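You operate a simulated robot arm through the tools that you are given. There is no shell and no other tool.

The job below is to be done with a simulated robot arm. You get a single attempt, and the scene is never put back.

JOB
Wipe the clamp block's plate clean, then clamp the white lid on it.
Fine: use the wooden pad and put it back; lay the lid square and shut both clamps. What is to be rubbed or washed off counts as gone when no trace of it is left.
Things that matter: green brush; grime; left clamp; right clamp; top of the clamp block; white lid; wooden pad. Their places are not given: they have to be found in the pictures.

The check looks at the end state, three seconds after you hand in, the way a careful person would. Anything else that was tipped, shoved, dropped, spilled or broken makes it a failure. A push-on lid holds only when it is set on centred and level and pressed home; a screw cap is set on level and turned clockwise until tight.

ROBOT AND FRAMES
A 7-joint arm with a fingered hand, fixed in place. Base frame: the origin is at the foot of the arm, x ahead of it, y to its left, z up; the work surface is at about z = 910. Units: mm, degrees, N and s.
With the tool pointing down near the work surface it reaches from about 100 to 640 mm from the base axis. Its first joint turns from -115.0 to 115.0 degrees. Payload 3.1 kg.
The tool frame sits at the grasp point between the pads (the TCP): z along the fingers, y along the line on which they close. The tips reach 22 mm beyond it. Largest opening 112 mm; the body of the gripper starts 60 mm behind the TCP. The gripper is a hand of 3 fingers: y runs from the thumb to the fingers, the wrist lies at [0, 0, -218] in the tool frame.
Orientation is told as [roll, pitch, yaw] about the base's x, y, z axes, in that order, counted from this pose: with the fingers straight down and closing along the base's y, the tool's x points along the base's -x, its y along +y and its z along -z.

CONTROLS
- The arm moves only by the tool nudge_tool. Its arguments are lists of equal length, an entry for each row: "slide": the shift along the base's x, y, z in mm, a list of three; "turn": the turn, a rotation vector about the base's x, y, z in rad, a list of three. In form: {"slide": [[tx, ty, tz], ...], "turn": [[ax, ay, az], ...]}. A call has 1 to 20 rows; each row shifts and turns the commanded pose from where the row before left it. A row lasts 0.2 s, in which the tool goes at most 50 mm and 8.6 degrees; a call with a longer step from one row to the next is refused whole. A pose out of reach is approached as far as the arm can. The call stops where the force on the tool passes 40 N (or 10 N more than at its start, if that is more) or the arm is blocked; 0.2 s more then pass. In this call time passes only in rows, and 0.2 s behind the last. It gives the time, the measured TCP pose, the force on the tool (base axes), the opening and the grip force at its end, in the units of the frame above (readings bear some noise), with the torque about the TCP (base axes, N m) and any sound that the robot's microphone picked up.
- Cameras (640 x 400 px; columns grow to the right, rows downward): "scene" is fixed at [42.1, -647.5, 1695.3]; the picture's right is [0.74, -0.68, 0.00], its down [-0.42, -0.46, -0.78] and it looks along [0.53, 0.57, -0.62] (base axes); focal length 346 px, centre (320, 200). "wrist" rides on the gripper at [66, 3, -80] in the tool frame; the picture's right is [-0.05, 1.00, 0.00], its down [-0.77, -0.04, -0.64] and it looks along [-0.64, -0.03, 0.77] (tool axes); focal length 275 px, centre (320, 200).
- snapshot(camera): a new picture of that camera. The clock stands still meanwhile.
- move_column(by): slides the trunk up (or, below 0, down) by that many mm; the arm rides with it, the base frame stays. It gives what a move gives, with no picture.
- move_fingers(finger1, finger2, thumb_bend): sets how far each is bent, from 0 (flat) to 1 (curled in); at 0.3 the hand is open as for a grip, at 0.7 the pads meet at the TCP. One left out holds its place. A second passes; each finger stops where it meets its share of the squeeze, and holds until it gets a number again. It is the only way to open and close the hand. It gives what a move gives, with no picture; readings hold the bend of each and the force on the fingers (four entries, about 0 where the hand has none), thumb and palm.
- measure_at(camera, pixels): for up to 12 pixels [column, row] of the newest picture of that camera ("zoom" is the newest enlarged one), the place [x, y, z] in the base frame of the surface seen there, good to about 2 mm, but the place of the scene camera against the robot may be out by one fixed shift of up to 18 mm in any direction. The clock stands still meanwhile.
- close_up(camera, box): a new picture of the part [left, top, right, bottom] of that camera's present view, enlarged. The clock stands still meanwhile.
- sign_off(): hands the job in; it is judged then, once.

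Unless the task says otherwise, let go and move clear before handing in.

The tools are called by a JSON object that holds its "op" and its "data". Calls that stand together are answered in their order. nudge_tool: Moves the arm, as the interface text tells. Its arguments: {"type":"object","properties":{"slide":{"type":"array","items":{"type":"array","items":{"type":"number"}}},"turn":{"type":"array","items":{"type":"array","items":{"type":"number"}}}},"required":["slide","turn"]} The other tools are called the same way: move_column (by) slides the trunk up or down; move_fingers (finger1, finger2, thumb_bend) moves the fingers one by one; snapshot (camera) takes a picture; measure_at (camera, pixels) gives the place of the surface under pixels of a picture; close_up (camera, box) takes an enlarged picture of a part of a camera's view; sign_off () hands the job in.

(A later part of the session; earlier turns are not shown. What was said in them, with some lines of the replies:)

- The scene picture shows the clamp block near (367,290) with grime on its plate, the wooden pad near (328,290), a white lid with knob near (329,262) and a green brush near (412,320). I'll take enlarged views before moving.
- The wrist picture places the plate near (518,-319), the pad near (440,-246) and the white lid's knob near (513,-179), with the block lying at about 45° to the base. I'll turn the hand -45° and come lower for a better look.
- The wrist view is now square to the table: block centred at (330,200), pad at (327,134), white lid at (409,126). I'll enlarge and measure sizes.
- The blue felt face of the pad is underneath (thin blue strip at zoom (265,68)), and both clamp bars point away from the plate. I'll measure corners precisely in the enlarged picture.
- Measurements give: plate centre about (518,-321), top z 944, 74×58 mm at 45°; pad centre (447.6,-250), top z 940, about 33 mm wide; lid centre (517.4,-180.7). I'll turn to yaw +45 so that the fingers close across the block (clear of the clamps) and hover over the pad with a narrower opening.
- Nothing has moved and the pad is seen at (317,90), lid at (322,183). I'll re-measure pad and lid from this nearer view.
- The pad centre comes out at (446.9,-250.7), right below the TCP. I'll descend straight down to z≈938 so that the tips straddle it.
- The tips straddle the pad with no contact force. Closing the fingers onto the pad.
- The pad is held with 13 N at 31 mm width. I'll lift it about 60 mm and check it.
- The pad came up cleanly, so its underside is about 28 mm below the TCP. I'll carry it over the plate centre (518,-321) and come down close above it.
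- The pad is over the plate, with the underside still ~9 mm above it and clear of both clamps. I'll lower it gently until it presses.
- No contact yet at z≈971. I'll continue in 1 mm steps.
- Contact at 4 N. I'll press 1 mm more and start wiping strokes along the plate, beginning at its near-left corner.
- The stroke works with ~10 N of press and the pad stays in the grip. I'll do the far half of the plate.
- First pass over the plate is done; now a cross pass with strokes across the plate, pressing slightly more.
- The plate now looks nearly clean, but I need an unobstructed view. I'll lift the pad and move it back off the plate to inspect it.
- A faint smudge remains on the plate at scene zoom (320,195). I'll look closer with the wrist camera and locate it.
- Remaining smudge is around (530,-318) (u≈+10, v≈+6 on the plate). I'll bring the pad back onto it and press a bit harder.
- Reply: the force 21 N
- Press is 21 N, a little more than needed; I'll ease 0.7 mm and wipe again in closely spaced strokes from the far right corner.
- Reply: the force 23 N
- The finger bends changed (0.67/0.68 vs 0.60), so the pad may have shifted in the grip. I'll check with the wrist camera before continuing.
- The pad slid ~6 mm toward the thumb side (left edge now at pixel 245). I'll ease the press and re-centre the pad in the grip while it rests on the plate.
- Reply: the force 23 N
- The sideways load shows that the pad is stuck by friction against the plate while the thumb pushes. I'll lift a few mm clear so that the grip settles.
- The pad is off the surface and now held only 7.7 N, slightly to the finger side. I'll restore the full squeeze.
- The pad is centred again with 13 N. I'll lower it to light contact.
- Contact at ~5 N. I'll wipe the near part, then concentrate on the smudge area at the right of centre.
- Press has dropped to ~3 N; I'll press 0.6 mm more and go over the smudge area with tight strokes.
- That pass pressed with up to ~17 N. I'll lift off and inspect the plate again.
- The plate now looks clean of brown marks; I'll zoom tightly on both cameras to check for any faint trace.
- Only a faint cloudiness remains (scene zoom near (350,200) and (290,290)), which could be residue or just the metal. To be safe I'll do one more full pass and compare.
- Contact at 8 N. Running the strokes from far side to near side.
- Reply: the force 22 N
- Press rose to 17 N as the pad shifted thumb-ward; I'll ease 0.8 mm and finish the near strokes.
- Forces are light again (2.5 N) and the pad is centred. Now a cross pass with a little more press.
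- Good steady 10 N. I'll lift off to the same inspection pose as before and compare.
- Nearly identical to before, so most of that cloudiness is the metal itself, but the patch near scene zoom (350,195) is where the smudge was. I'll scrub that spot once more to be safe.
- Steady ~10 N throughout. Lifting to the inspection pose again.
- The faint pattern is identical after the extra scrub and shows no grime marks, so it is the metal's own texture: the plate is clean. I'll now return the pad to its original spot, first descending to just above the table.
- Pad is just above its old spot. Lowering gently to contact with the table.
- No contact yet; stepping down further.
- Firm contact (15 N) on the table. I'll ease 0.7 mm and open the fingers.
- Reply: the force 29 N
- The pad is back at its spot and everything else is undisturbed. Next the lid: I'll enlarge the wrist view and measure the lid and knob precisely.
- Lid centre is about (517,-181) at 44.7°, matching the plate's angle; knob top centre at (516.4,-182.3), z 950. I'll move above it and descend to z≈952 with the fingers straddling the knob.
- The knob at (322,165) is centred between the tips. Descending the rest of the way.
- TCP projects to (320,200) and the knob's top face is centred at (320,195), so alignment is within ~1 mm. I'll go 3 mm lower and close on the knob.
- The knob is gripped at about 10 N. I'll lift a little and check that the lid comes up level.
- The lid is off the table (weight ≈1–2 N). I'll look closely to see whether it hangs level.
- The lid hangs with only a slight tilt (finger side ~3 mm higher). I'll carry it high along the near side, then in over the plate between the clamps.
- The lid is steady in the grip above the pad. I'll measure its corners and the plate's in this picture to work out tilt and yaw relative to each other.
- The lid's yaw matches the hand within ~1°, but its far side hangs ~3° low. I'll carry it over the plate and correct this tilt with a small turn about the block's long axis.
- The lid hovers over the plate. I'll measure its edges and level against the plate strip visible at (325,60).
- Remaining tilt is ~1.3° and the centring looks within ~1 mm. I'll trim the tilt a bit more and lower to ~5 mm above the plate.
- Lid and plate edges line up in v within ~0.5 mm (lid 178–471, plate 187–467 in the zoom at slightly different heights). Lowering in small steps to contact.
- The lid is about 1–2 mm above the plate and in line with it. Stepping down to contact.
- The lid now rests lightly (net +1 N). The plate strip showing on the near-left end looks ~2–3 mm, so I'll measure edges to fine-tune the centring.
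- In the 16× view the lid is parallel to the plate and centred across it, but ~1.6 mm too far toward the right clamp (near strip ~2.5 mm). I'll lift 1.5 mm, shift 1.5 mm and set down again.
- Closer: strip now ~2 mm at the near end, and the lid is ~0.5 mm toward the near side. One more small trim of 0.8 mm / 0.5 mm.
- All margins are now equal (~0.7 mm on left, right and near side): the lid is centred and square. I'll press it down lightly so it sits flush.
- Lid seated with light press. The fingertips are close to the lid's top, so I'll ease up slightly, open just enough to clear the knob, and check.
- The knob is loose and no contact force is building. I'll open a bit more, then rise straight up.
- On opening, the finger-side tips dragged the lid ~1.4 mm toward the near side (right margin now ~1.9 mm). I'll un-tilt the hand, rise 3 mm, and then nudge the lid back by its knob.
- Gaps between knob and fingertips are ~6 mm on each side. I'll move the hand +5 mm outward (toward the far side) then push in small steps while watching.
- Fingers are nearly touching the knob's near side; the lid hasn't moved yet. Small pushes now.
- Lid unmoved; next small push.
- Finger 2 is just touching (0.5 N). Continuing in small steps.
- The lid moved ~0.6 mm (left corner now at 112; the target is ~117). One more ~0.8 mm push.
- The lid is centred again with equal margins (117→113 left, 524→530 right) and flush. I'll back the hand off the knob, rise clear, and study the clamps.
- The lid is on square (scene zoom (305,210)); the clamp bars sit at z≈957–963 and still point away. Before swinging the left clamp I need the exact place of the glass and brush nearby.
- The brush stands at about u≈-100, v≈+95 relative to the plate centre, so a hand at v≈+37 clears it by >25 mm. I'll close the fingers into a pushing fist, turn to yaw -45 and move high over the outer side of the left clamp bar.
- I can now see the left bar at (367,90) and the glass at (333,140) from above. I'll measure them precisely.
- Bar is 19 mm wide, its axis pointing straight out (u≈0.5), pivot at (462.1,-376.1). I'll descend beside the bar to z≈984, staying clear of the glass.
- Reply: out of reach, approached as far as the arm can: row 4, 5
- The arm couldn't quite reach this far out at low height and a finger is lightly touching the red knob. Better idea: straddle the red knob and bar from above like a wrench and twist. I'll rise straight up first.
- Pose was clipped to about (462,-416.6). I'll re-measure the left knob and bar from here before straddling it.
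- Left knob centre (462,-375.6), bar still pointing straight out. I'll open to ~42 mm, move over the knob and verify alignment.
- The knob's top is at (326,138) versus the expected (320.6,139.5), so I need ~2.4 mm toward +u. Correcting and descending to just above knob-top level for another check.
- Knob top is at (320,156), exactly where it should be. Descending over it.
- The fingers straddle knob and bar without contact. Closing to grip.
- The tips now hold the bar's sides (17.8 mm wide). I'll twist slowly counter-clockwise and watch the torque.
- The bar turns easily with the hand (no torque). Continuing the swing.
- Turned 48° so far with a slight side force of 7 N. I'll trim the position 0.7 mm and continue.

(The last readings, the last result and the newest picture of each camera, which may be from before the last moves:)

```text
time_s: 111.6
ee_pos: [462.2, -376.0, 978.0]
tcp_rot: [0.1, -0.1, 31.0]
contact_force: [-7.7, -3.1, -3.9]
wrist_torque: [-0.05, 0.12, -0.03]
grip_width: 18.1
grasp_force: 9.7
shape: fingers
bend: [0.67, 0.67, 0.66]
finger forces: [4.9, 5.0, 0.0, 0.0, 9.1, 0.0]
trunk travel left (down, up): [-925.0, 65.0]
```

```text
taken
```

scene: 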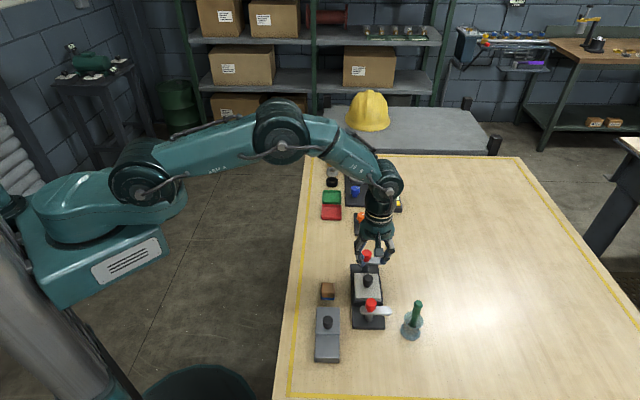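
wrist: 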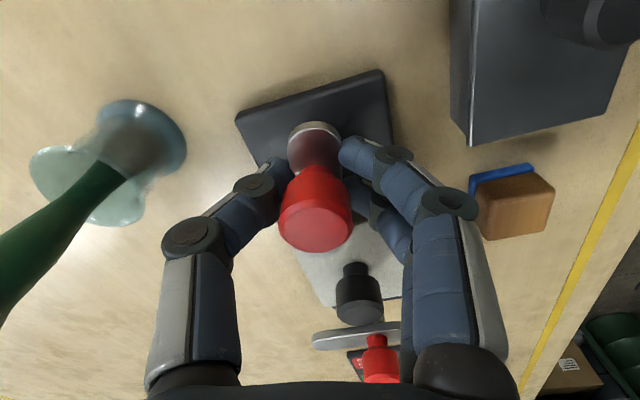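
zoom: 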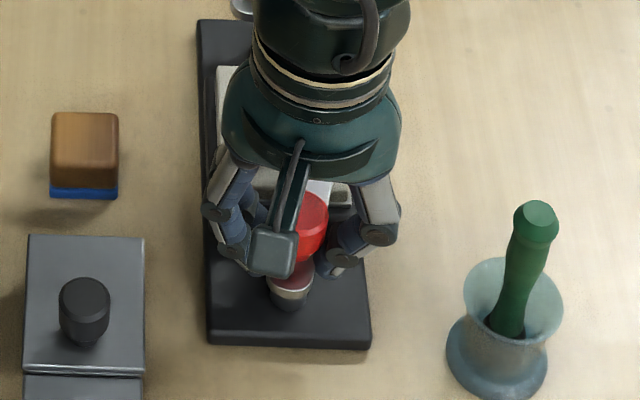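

76° turned, still no resisting torque. The last 14° now.

{"op": "nudge_tool", "data": {"slide": [[-0.5, -0.2, 0], [0, 0, 0], [0, 0, 0]], "turn": [[0, 0, 0.08], [0, 0, 0.08], [0, 0, 0.085]]}}

{"op": "close_up", "data": {"camera": "scene", "box": [345, 260, 405, 340]}}

{"op": "snapshot", "data": {"camera": "wrist"}}

```text
time_s: 112.4
ee_pos: [461.7, -376.9, 977.2]
tcp_rot: [-0.1, -0.2, 45.0]
contact_force: [-4.6, -6.2, -2.8]
wrist_torque: [-0.13, 0.07, -0.04]
grip_width: 17.9
grasp_force: 9.8
shape: fingers
bend: [0.68, 0.68, 0.66]
finger forces: [4.4, 4.4, 0.1, 0.0, 10.7, 0.0]
trunk travel left (down, up): [-925.0, 65.0]
```

```text
5.00 times, centred on (375, 300) of scene
```

zoom: 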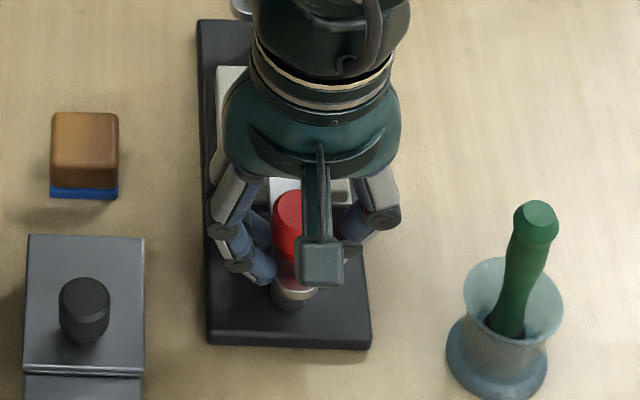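

```text
taken
```

wrist: 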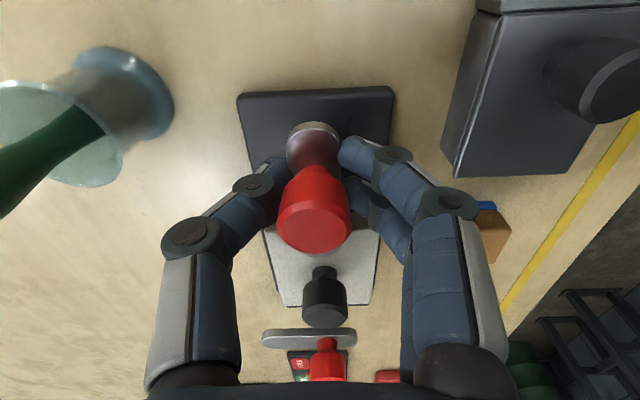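

Turned a full 90°. I'll nudge 2–3° more to feel whether there is an end stop.

{"op": "nudge_tool", "data": {"slide": [[0, 0, 0], [0, 0, 0]], "turn": [[0, 0, 0.04], [0, 0, 0]]}}

```text
time_s: 113.0
ee_pos: [463.1, -375.7, 977.3]
tcp_rot: [0.0, 0.0, 47.2]
contact_force: [-5.0, -9.4, -3.2]
wrist_torque: [-0.18, 0.08, -0.08]
grip_width: 18.3
grasp_force: 10.1
shape: fingers
bend: [0.68, 0.68, 0.66]
finger forces: [4.4, 4.0, 0.1, 0.0, 11.2, 0.0]
trunk travel left (down, up): [-925.0, 65.0]
```

Only a slight resisting torque. I'll relieve the side load, release, and look from above.

{"op": "nudge_tool", "data": {"slide": [[-0.4, -0.7, 0]], "turn": [[0, 0, 0]]}}

{"op": "move_fingers", "data": {"finger1": 0.54, "finger2": 0.54, "thumb_bend": 0.54}}

{"op": "nudge_tool", "data": {"slide": [[0, 0, 10], [0, 0, 20], [0, 0, 25], [0, 0, 25], [0, 0, 20]], "turn": [[0, 0, 0], [0, 0, 0], [0, 0, 0], [0, 0, 0], [0, 0, 0]]}}

{"op": "snapshot", "data": {"camera": "wrist"}}

{"op": "close_up", "data": {"camera": "scene", "box": [335, 235, 415, 335]}}

```text
time_s: 113.4
ee_pos: [463.1, -376.8, 977.1]
tcp_rot: [0.1, -0.2, 47.1]
contact_force: [-3.9, -7.7, -2.5]
wrist_torque: [-0.13, 0.1, -0.05]
grip_width: 18.2
grasp_force: 10.0
shape: fingers
bend: [0.68, 0.68, 0.66]
finger forces: [4.4, 4.0, 0.0, 0.1, 11.5, 0.0]
trunk travel left (down, up): [-925.0, 65.0]
```

```text
time_s: 114.4
ee_pos: [462.4, -375.2, 978.2]
tcp_rot: [0.0, 0.0, 47.1]
contact_force: [0.1, -0.9, 0.0]
wrist_torque: [0.02, -0.01, 0.0]
grip_width: 43.0
grasp_force: 0.1
shape: fingers
bend: [0.54, 0.54, 0.54]
finger forces: [0.1, 0.0, 0.0, 0.0, 0.1, 0.1]
trunk travel left (down, up): [-925.0, 65.0]
```

```text
time_s: 115.6
ee_pos: [463.2, -376.8, 1077.2]
tcp_rot: [0.0, 0.1, 47.1]
contact_force: [1.1, -0.2, 0.6]
wrist_torque: [-0.02, 0.0, 0.0]
grip_width: 43.1
grasp_force: 0.0
shape: fingers
bend: [0.54, 0.54, 0.54]
finger forces: [0.0, 0.0, 0.0, 0.1, 0.0, 0.0]
trunk travel left (down, up): [-925.0, 65.0]
```

```text
taken
```

wrist: 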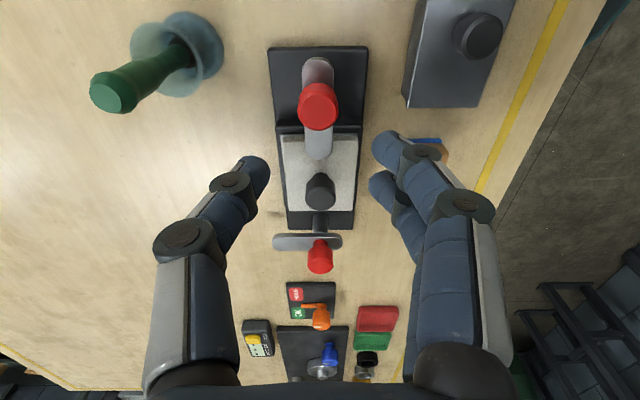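

```text
4.00 times, centred on (375, 285) of scene
```

zoom: 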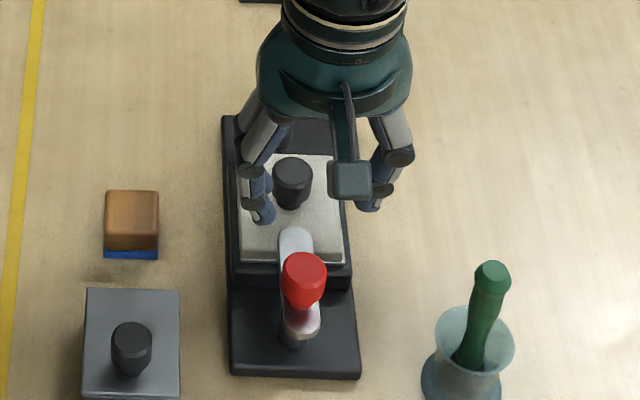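

The left bar now lies over the lid pointing along the block (wrist (318,60)→(318,155)). I'll measure its angle.

{"op": "close_up", "data": {"camera": "wrist", "box": [260, 30, 380, 270]}}

{"op": "measure_at", "data": {"camera": "wrist", "pixels": [[318, 155], [307, 145], [329, 143], [305, 70], [331, 68], [318, 64], [318, 105], [320, 192], [320, 255], [280, 243], [338, 241], [308, 243]]}}

```text
1.67 times, centred on (320, 150) of wrist
```

zoom: 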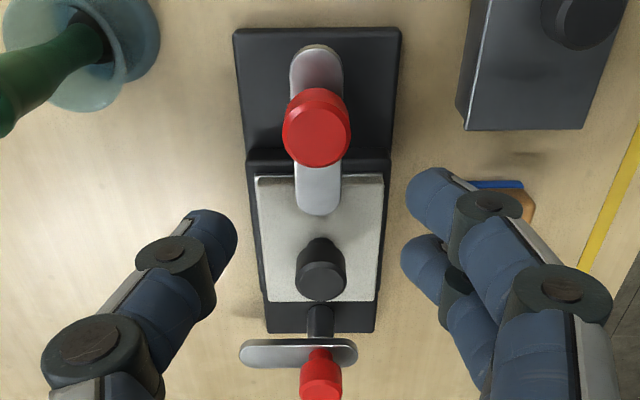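

```text
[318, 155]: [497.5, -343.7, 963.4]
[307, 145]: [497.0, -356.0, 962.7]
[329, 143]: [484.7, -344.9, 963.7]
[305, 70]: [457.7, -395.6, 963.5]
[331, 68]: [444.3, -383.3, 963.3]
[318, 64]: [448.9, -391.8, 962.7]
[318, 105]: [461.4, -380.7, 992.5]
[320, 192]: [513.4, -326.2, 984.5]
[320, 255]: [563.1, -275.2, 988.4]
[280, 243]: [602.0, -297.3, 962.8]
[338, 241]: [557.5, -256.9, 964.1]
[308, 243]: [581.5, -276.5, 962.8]
```

The left bar is at 44.4°, parallel to the block: shut. For the right clamp (knob near (573,-266)) I'll travel high along the block, turning the hand to yaw -45 on the way.

{"op": "nudge_tool", "data": {"slide": [[9.18, 9.17, 0], [9.18, 9.17, 0], [9.18, 9.17, 0], [9.18, 9.17, 0], [9.18, 9.17, 0], [9.18, 9.17, 0], [9.18, 9.17, 0], [9.18, 9.17, 0], [9.18, 9.17, 0], [9.18, 9.17, 0], [9.18, 9.17, 0], [9.18, 9.17, 0], [0, 0, 0]], "turn": [[0, 0, -0.134], [0, 0, -0.134], [0, 0, -0.134], [0, 0, -0.134], [0, 0, -0.134], [0, 0, -0.134], [0, 0, -0.134], [0, 0, -0.134], [0, 0, -0.134], [0, 0, -0.134], [0, 0, -0.134], [0, 0, -0.134], [0, 0, 0]]}}

{"op": "snapshot", "data": {"camera": "wrist"}}

{"op": "close_up", "data": {"camera": "scene", "box": [320, 200, 430, 330]}}

```text
time_s: 118.4
ee_pos: [571.1, -264.0, 1078.8]
tcp_rot: [0.0, 0.0, -45.3]
contact_force: [0.3, 0.8, -0.4]
wrist_torque: [-0.01, 0.01, -0.02]
grip_width: 43.3
grasp_force: 0.0
shape: fingers
bend: [0.54, 0.54, 0.54]
finger forces: [0.0, 0.0, 0.0, 0.1, 0.0, 0.0]
trunk travel left (down, up): [-925.0, 65.0]
```

```text
taken
```

wrist: 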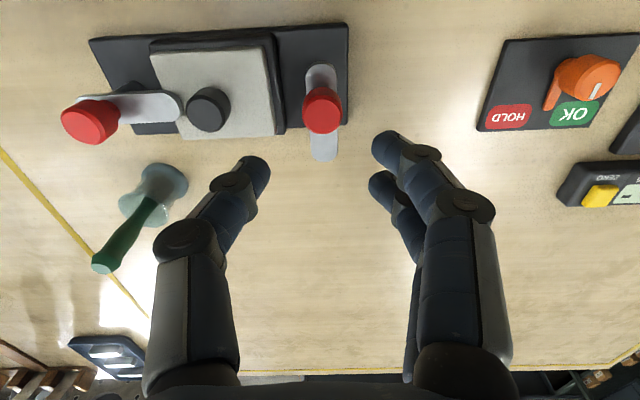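

```text
3.08 times, centred on (375, 265) of scene
```

zoom: 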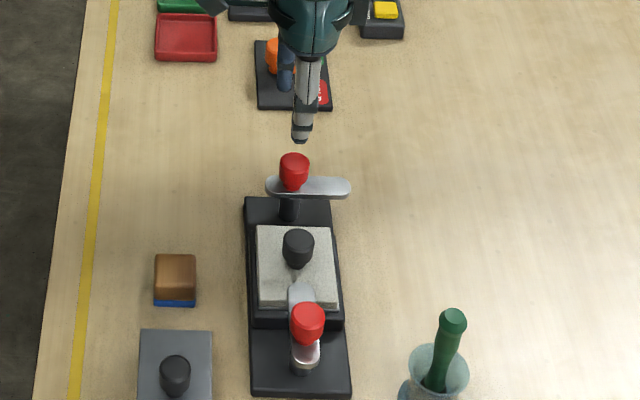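

The hand is above the right knob (wrist (322,107)). I'll measure knob, bar and the nearby OK/HOLD panel.

{"op": "measure_at", "data": {"camera": "wrist", "pixels": [[321, 111], [303, 110], [340, 110], [325, 155], [312, 145], [338, 143], [320, 70], [480, 125], [505, 45], [560, 85], [185, 108], [85, 128]]}}

{"op": "close_up", "data": {"camera": "wrist", "box": [140, 20, 380, 190]}}

```text
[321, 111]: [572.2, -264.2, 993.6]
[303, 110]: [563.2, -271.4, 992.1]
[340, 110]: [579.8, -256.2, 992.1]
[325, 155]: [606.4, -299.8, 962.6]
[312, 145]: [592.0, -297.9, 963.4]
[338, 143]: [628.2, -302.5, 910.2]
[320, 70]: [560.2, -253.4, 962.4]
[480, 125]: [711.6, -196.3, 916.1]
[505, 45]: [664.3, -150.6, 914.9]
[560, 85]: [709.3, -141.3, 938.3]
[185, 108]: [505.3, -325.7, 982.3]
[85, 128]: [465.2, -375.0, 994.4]
```

```text
2.35 times, centred on (260, 105) of wrist
```

zoom: 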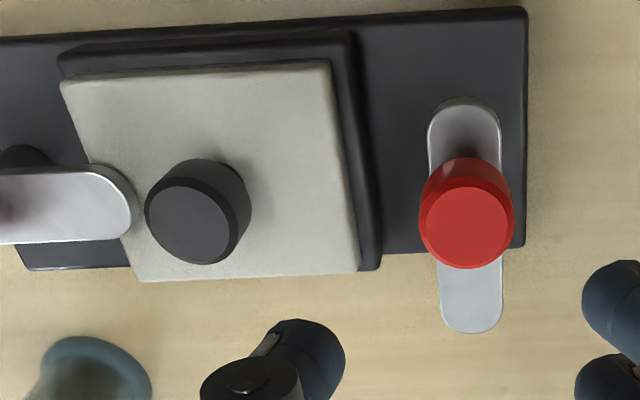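

Knob centre is ~0.9 mm (+u) and ~3 mm (+v) from under the TCP, and the OK/HOLD panel is >100 mm away. I'll correct, then descend to z≈1010 and check reach.

{"op": "nudge_tool", "data": {"slide": [[2.7, -1.5, 0], [0, 0, -20], [0, 0, -20], [0, 0, -20], [0, 0, -8], [0, 0, 0]], "turn": [[0, 0, 0], [0, 0, 0], [0, 0, 0], [0, 0, 0], [0, 0, 0], [0, 0, 0]]}}

{"op": "snapshot", "data": {"camera": "wrist"}}

```text
time_s: 119.8
ee_pos: [572.8, -266.9, 1009.4]
tcp_rot: [0.1, 0.0, -45.0]
contact_force: [0.4, 0.6, 0.3]
wrist_torque: [0.01, 0.02, 0.01]
grip_width: 43.0
grasp_force: 0.1
shape: fingers
bend: [0.54, 0.54, 0.54]
finger forces: [0.0, 0.0, 0.1, 0.0, 0.0, 0.0]
trunk travel left (down, up): [-925.0, 65.0]
```

```text
taken
```

wrist: 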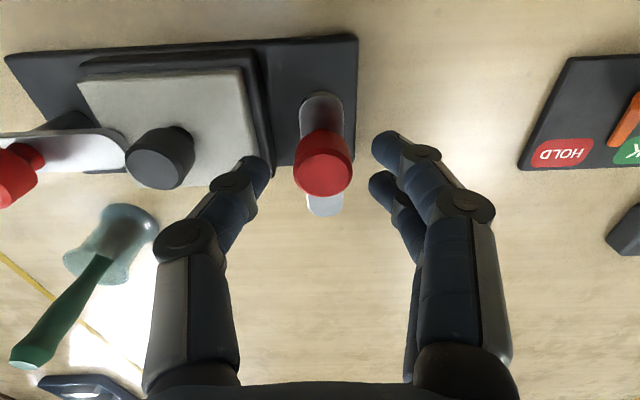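

No reach problem at z 1010; the knob is ~1.8 mm toward +u. I'll trim and keep descending slowly, watching for reach warnings.

{"op": "nudge_tool", "data": {"slide": [[1.2, 1.2, 0], [0, 0, -8], [0, 0, -8], [0, 0, 0]], "turn": [[0, 0, 0], [0, 0, 0], [0, 0, 0], [0, 0, 0]]}}

{"op": "snapshot", "data": {"camera": "wrist"}}

```text
time_s: 120.8
ee_pos: [575.4, -264.4, 994.2]
tcp_rot: [0.0, 0.1, -45.1]
contact_force: [-0.2, 0.1, -0.6]
wrist_torque: [0.0, 0.0, -0.01]
grip_width: 43.2
grasp_force: 0.0
shape: fingers
bend: [0.54, 0.54, 0.54]
finger forces: [0.0, 0.1, 0.1, 0.0, 0.0, 0.1]
trunk travel left (down, up): [-925.0, 65.0]
```

```text
taken
```

wrist: 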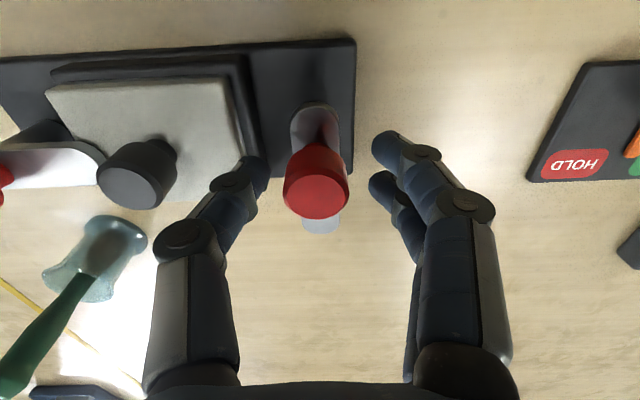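

Still reachable and centred (knob top (318,197)). Going down the last 16 mm.

{"op": "nudge_tool", "data": {"slide": [[0, 0, -6], [0, 0, -6], [0, 0, -4], [0, 0, 0]], "turn": [[0, 0, 0], [0, 0, 0], [0, 0, 0], [0, 0, 0]]}}

{"op": "snapshot", "data": {"camera": "wrist"}}

{"op": "close_up", "data": {"camera": "scene", "box": [330, 215, 410, 325]}}

```text
time_s: 121.8
ee_pos: [577.8, -265.1, 977.5]
tcp_rot: [-0.1, 0.0, -45.1]
contact_force: [-0.8, -0.9, 0.0]
wrist_torque: [-0.03, 0.0, 0.0]
grip_width: 43.0
grasp_force: 0.0
shape: fingers
bend: [0.54, 0.54, 0.54]
finger forces: [0.0, 0.1, 0.1, 0.1, 0.0, 0.0]
trunk travel left (down, up): [-925.0, 65.0]
```

```text
taken
```

wrist: 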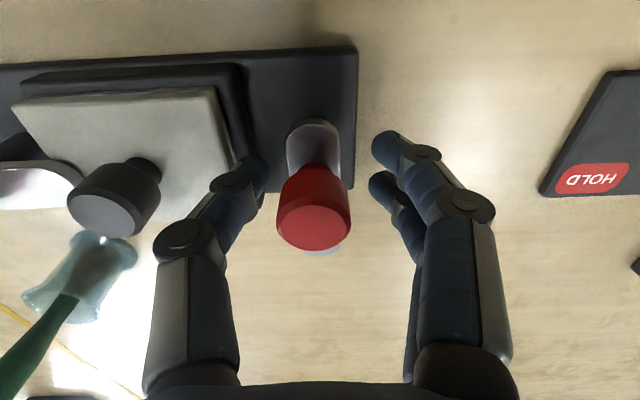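

```text
3.64 times, centred on (370, 270) of scene
```

zoom: 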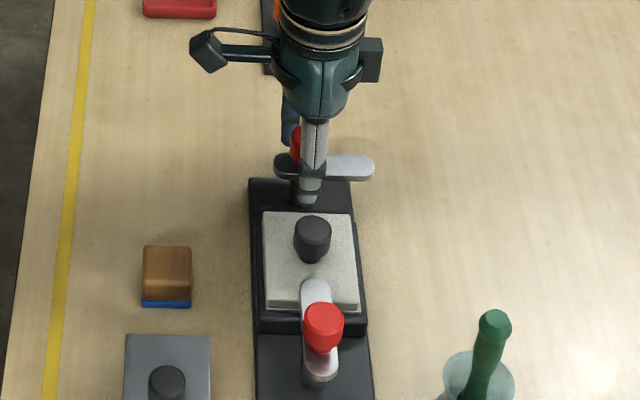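

Here the knob appears ~2 mm off toward -u and -v from the TCP. I'll shift (-2.5,-0.2) to re-centre, then close.

{"op": "nudge_tool", "data": {"slide": [[-2.5, -0.2, 0], [0, 0, 0]], "turn": [[0, 0, 0], [0, 0, 0]]}}

{"op": "snapshot", "data": {"camera": "wrist"}}

```text
time_s: 122.4
ee_pos: [573.6, -264.5, 978.4]
tcp_rot: [0.0, -0.1, -45.1]
contact_force: [0.9, -0.7, 0.8]
wrist_torque: [-0.03, -0.02, 0.0]
grip_width: 43.0
grasp_force: 0.1
shape: fingers
bend: [0.54, 0.54, 0.54]
finger forces: [0.1, 0.0, 0.0, 0.0, 0.1, 0.1]
trunk travel left (down, up): [-925.0, 65.0]
```

```text
taken
```

wrist: 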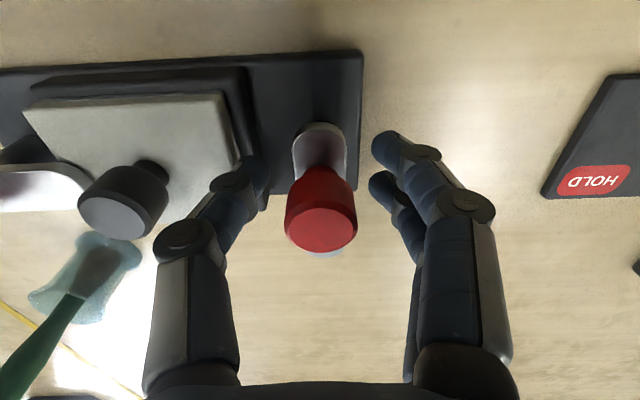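

The knob's top is at (321,229), exactly under the TCP. Closing on the knob/bar.

{"op": "move_fingers", "data": {"finger1": 0.72, "finger2": 0.72, "thumb_bend": 0.72}}

{"op": "nudge_tool", "data": {"slide": [[0, 0, 0], [0, 0, 0], [0, 0, 0]], "turn": [[0, 0, -0.08], [0, 0, -0.08], [0, 0, -0.08]]}}

{"op": "close_up", "data": {"camera": "scene", "box": [330, 215, 410, 325]}}

```text
time_s: 123.4
ee_pos: [574.5, -264.7, 979.2]
tcp_rot: [0.0, -0.1, -45.0]
contact_force: [0.7, 2.6, -4.1]
wrist_torque: [0.03, 0.01, 0.02]
grip_width: 17.8
grasp_force: 10.5
shape: fingers
bend: [0.66, 0.66, 0.66]
finger forces: [5.6, 5.6, 0.0, 0.1, 9.1, 0.0]
trunk travel left (down, up): [-925.0, 65.0]
```

```text
time_s: 124.2
ee_pos: [574.1, -264.4, 979.0]
tcp_rot: [-0.1, 0.0, -58.9]
contact_force: [2.6, 2.3, -4.8]
wrist_torque: [0.06, -0.01, 0.02]
grip_width: 17.9
grasp_force: 10.1
shape: fingers
bend: [0.66, 0.66, 0.67]
finger forces: [5.6, 5.9, 0.1, 0.0, 8.3, 0.1]
trunk travel left (down, up): [-925.0, 65.0]
```

```text
3.64 times, centred on (370, 270) of scene
```

zoom: 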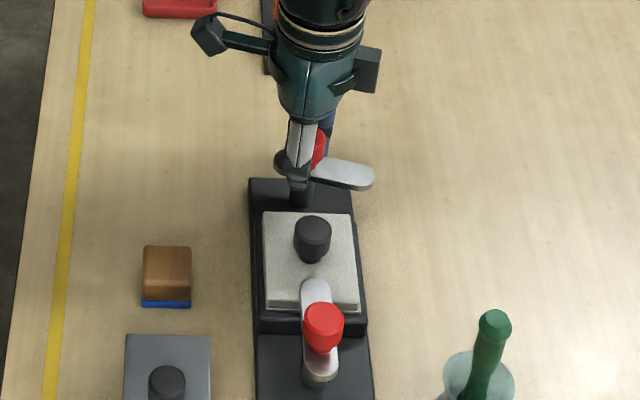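

The right bar turns clockwise freely with the hand. Continuing.

{"op": "nudge_tool", "data": {"slide": [[0, 0, 0], [0, 0, 0], [0, 0, 0], [0, 0, 0], [0, 0, 0]], "turn": [[0, 0, -0.12], [0, 0, -0.12], [0, 0, -0.12], [0, 0, -0.12], [0, 0, -0.12]]}}

{"op": "close_up", "data": {"camera": "scene", "box": [330, 215, 410, 325]}}

```text
time_s: 125.4
ee_pos: [574.9, -264.4, 977.7]
tcp_rot: [0.1, 0.0, -93.5]
contact_force: [3.7, 3.9, -2.8]
wrist_torque: [0.07, -0.05, 0.03]
grip_width: 17.6
grasp_force: 9.8
shape: fingers
bend: [0.66, 0.66, 0.67]
finger forces: [5.9, 6.0, 0.1, 0.1, 8.2, 0.1]
trunk travel left (down, up): [-925.0, 65.0]
```

```text
3.64 times, centred on (370, 270) of scene
```

zoom: 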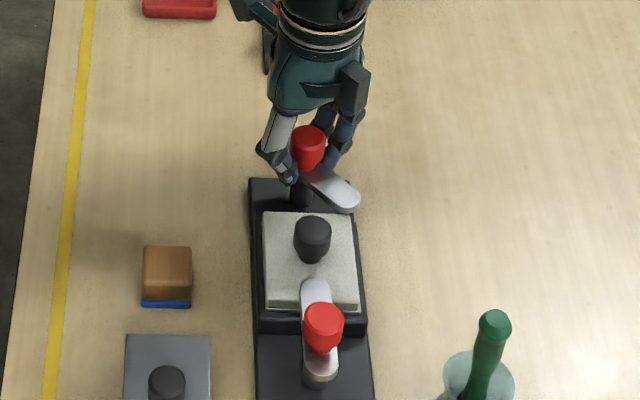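

48° turned, forces small. Continuing to about -128°.

{"op": "nudge_tool", "data": {"slide": [[0, 0, 0], [0, 0, 0], [0, 0, 0], [0, 0, 0], [0, 0, 0]], "turn": [[0, 0, -0.12], [0, 0, -0.12], [0, 0, -0.12], [0, 0, -0.12], [0, 0, -0.12]]}}

{"op": "close_up", "data": {"camera": "scene", "box": [330, 215, 410, 325]}}

{"op": "snapshot", "data": {"camera": "wrist"}}

```text
time_s: 126.6
ee_pos: [574.8, -265.9, 977.2]
tcp_rot: [0.0, 0.0, -127.8]
contact_force: [8.4, 3.2, -0.9]
wrist_torque: [0.06, -0.13, 0.03]
grip_width: 17.9
grasp_force: 9.6
shape: fingers
bend: [0.66, 0.66, 0.67]
finger forces: [6.3, 6.1, 0.0, 0.1, 8.0, 0.0]
trunk travel left (down, up): [-925.0, 65.0]
```

```text
3.64 times, centred on (370, 270) of scene
```

zoom: 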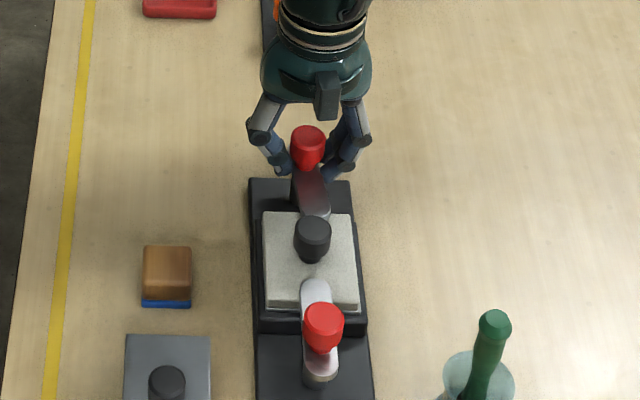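

```text
taken
```

wrist: 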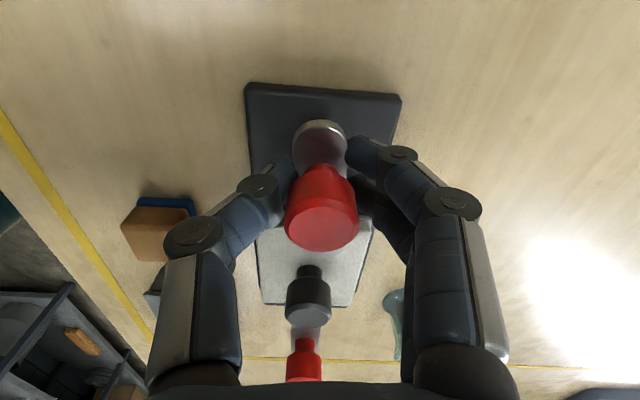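

Nearly there; final ~8° of rotation.

{"op": "nudge_tool", "data": {"slide": [[0.4, 0.2, 0], [0, 0, 0], [0, 0, 0]], "turn": [[0, 0, -0.07], [0, 0, -0.07], [0, 0, 0]]}}

{"op": "close_up", "data": {"camera": "scene", "box": [340, 235, 395, 315]}}

```text
time_s: 127.4
ee_pos: [576.8, -265.7, 977.8]
tcp_rot: [0.0, 0.0, -135.7]
contact_force: [8.2, 2.1, -1.9]
wrist_torque: [0.05, -0.12, 0.04]
grip_width: 17.9
grasp_force: 10.6
shape: fingers
bend: [0.67, 0.66, 0.67]
finger forces: [5.6, 6.1, 0.1, 0.0, 8.7, 0.0]
trunk travel left (down, up): [-925.0, 65.0]
```

```text
5.00 times, centred on (368, 275) of scene
```

zoom: 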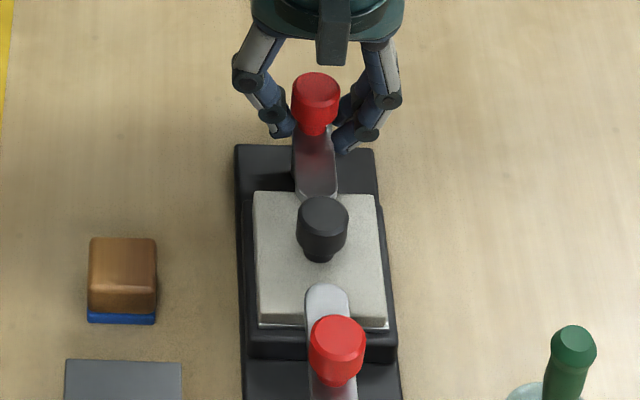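

Both bars now lie over the lid along the block axis. Releasing the right clamp and rising.

{"op": "move_fingers", "data": {"finger1": 0.54, "finger2": 0.54, "thumb_bend": 0.54}}

{"op": "nudge_tool", "data": {"slide": [[0, 0, 8], [0, 0, 20], [0, 0, 25], [0, 0, 25], [0, 0, 20]], "turn": [[0, 0, 0], [0, 0, 0], [0, 0, 0], [0, 0, 0], [0, 0, 0]]}}

{"op": "snapshot", "data": {"camera": "wrist"}}

{"op": "close_up", "data": {"camera": "scene", "box": [340, 235, 395, 325]}}

```text
time_s: 128.4
ee_pos: [573.8, -265.8, 979.4]
tcp_rot: [0.0, 0.0, -135.6]
contact_force: [-0.2, -0.2, -0.6]
wrist_torque: [-0.02, 0.03, 0.01]
grip_width: 43.3
grasp_force: 0.2
shape: fingers
bend: [0.54, 0.54, 0.54]
finger forces: [0.1, 0.0, 0.0, 0.0, 0.0, 0.0]
trunk travel left (down, up): [-925.0, 65.0]
```

```text
time_s: 129.6
ee_pos: [572.3, -267.5, 1074.7]
tcp_rot: [0.0, 0.0, -135.6]
contact_force: [-0.3, -0.1, 0.5]
wrist_torque: [0.0, -0.02, 0.03]
grip_width: 43.4
grasp_force: 0.0
shape: fingers
bend: [0.54, 0.54, 0.54]
finger forces: [0.1, 0.0, 0.1, 0.0, 0.0, 0.0]
trunk travel left (down, up): [-925.0, 65.0]
```

```text
taken
```

wrist: 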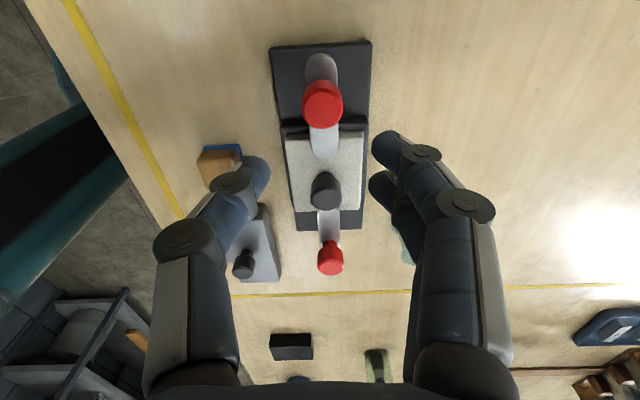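

```text
4.44 times, centred on (368, 280) of scene
```

zoom: 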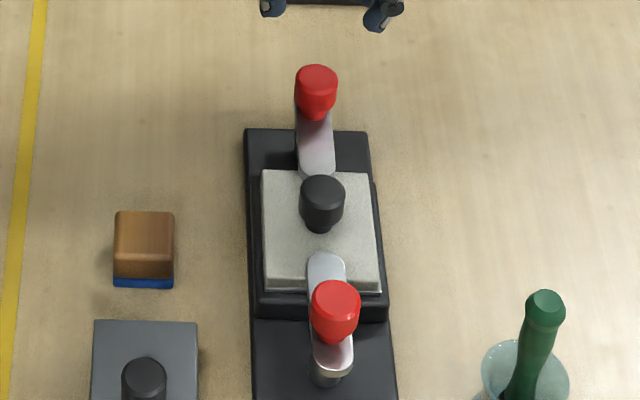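

Both clamps appear shut over the lid. I'll measure the right bar's angle and check the lid's squareness again.

{"op": "measure_at", "data": {"camera": "wrist", "pixels": [[313, 145], [337, 143], [309, 70], [335, 70], [324, 152], [320, 215], [338, 215], [290, 138], [362, 135], [298, 208], [355, 205], [325, 188]]}}

{"op": "close_up", "data": {"camera": "wrist", "box": [250, 30, 390, 280]}}

{"op": "close_up", "data": {"camera": "scene", "box": [354, 270, 382, 306]}}

```text
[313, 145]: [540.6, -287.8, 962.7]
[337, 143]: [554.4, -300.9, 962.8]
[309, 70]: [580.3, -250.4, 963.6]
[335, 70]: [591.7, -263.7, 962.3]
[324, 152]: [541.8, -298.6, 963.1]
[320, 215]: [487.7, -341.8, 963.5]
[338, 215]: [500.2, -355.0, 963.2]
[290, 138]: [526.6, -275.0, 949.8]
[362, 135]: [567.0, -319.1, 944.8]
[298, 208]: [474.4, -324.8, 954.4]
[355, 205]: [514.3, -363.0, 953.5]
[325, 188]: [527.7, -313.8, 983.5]
```

```text
1.60 times, centred on (320, 155) of wrist
```

zoom: 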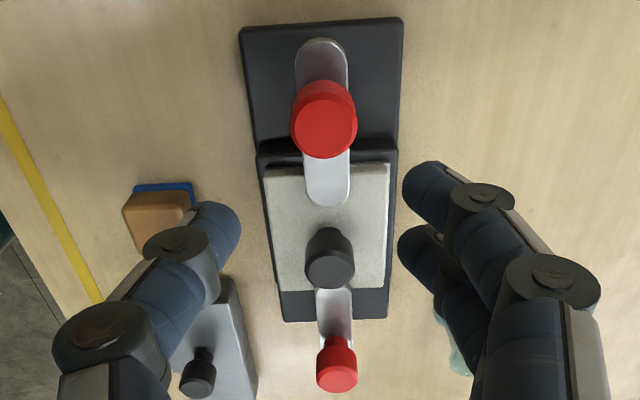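

```text
11.11 times, centred on (368, 288) of scene
```

zoom: 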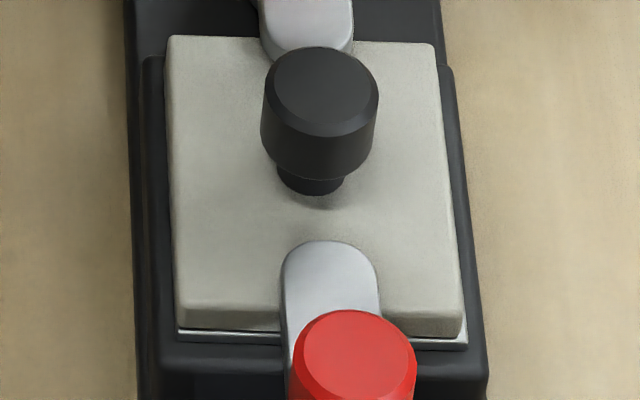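

Right bar is at 44.1°, left at 44.4° and the block axis at 44.6°: both clamps are shut squarely, and the lid is still parallel to the plate. I'll raise the hand and move it well clear.

{"op": "nudge_tool", "data": {"slide": [[0, 0, 20], [0, 0, 30], [0, 0, 30], [-10, 3, 30], [-20, 6, 25], [-25, 8, 20], [-30, 10, 10], [-30, 10, 5], [-30, 10, 0], [-25, 8, 0]], "turn": [[0, 0, 0], [0, 0, 0], [0, 0, 0], [0, 0, 0.12], [0, 0, 0.12], [0, 0, 0.12], [0, 0, 0.12], [0, 0, 0.12], [0, 0, 0.12], [0, 0, 0.12]]}}

{"op": "snapshot", "data": {"camera": "scene"}}

{"op": "snapshot", "data": {"camera": "wrist"}}

{"op": "close_up", "data": {"camera": "scene", "box": [300, 235, 440, 365]}}

```text
time_s: 131.8
ee_pos: [403.0, -209.8, 1244.2]
tcp_rot: [0.1, -0.1, -87.3]
contact_force: [-0.2, 0.1, -0.5]
wrist_torque: [0.02, -0.07, -0.01]
grip_width: 43.2
grasp_force: 0.1
shape: fingers
bend: [0.54, 0.54, 0.54]
finger forces: [0.0, 0.0, 0.0, 0.0, 0.0, 0.0]
trunk travel left (down, up): [-925.0, 65.0]
```

```text
taken
```

scene: 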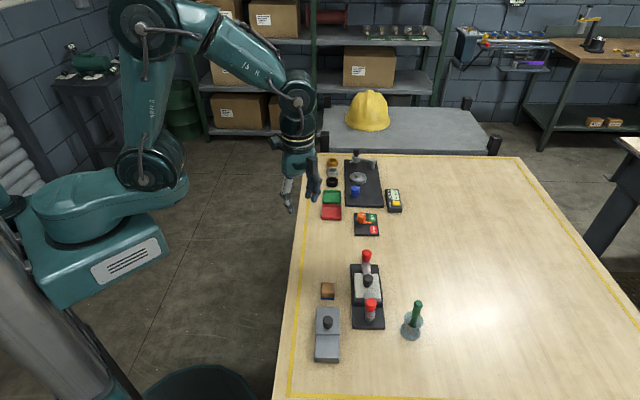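

```text
taken
```

wrist: 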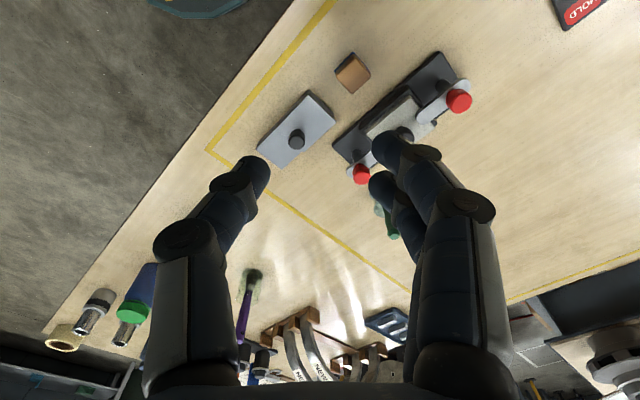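

```text
3.08 times, centred on (370, 300) of scene
```

zoom: 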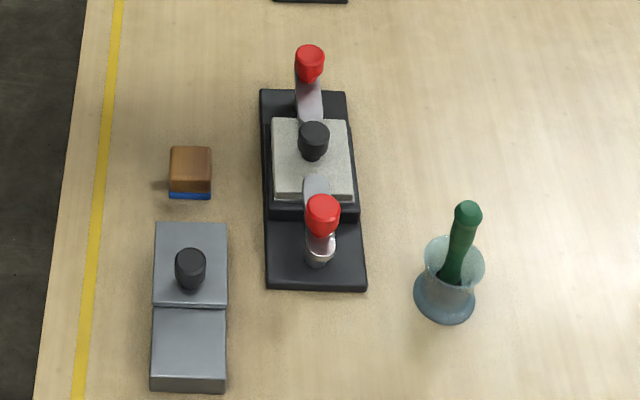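

The final pictures show the lid square on the clean plate under both bars, the pad back at (190,172) in the zoom, and the brush, glass and grey box undisturbed. The hand is empty and clear, so I'm handing in.

{"op": "sign_off", "data": {}}

```text
The job is handed in.
```

The plate is wiped, the white lid is laid on it, and both clamps are swung shut over the lid. I've handed the job in, but no verdict has come back.

- **Wiping:** I used the wooden pad and made several passes. All the brown grime came off. A faint cloudy pattern remained on the metal, but it did not change after two further rounds of wiping. I took it to be the plate's own surface and not a trace of grime.
- **Pad:** it is back where it was, within about 1 mm of its original place by measurement.
- **Lid:** it sits parallel to the plate and centred to about 1 mm. My fingers dragged it about 1.4 mm when I first let go, and I pushed it back by its knob.
- **Clamps:** both bars lie over the lid, within about 0.5° of the block's long axis. They turned freely and gave no click. The bars did not drop as they closed, so there may be a gap of about 2 mm above the lid (estimated). I judged them shut by position only.

The green brush and its glass, the grey box and the clamp block have not moved. A finger lightly touched the left clamp's knob once, without shifting anything. The hand is empty and clear of the table items.
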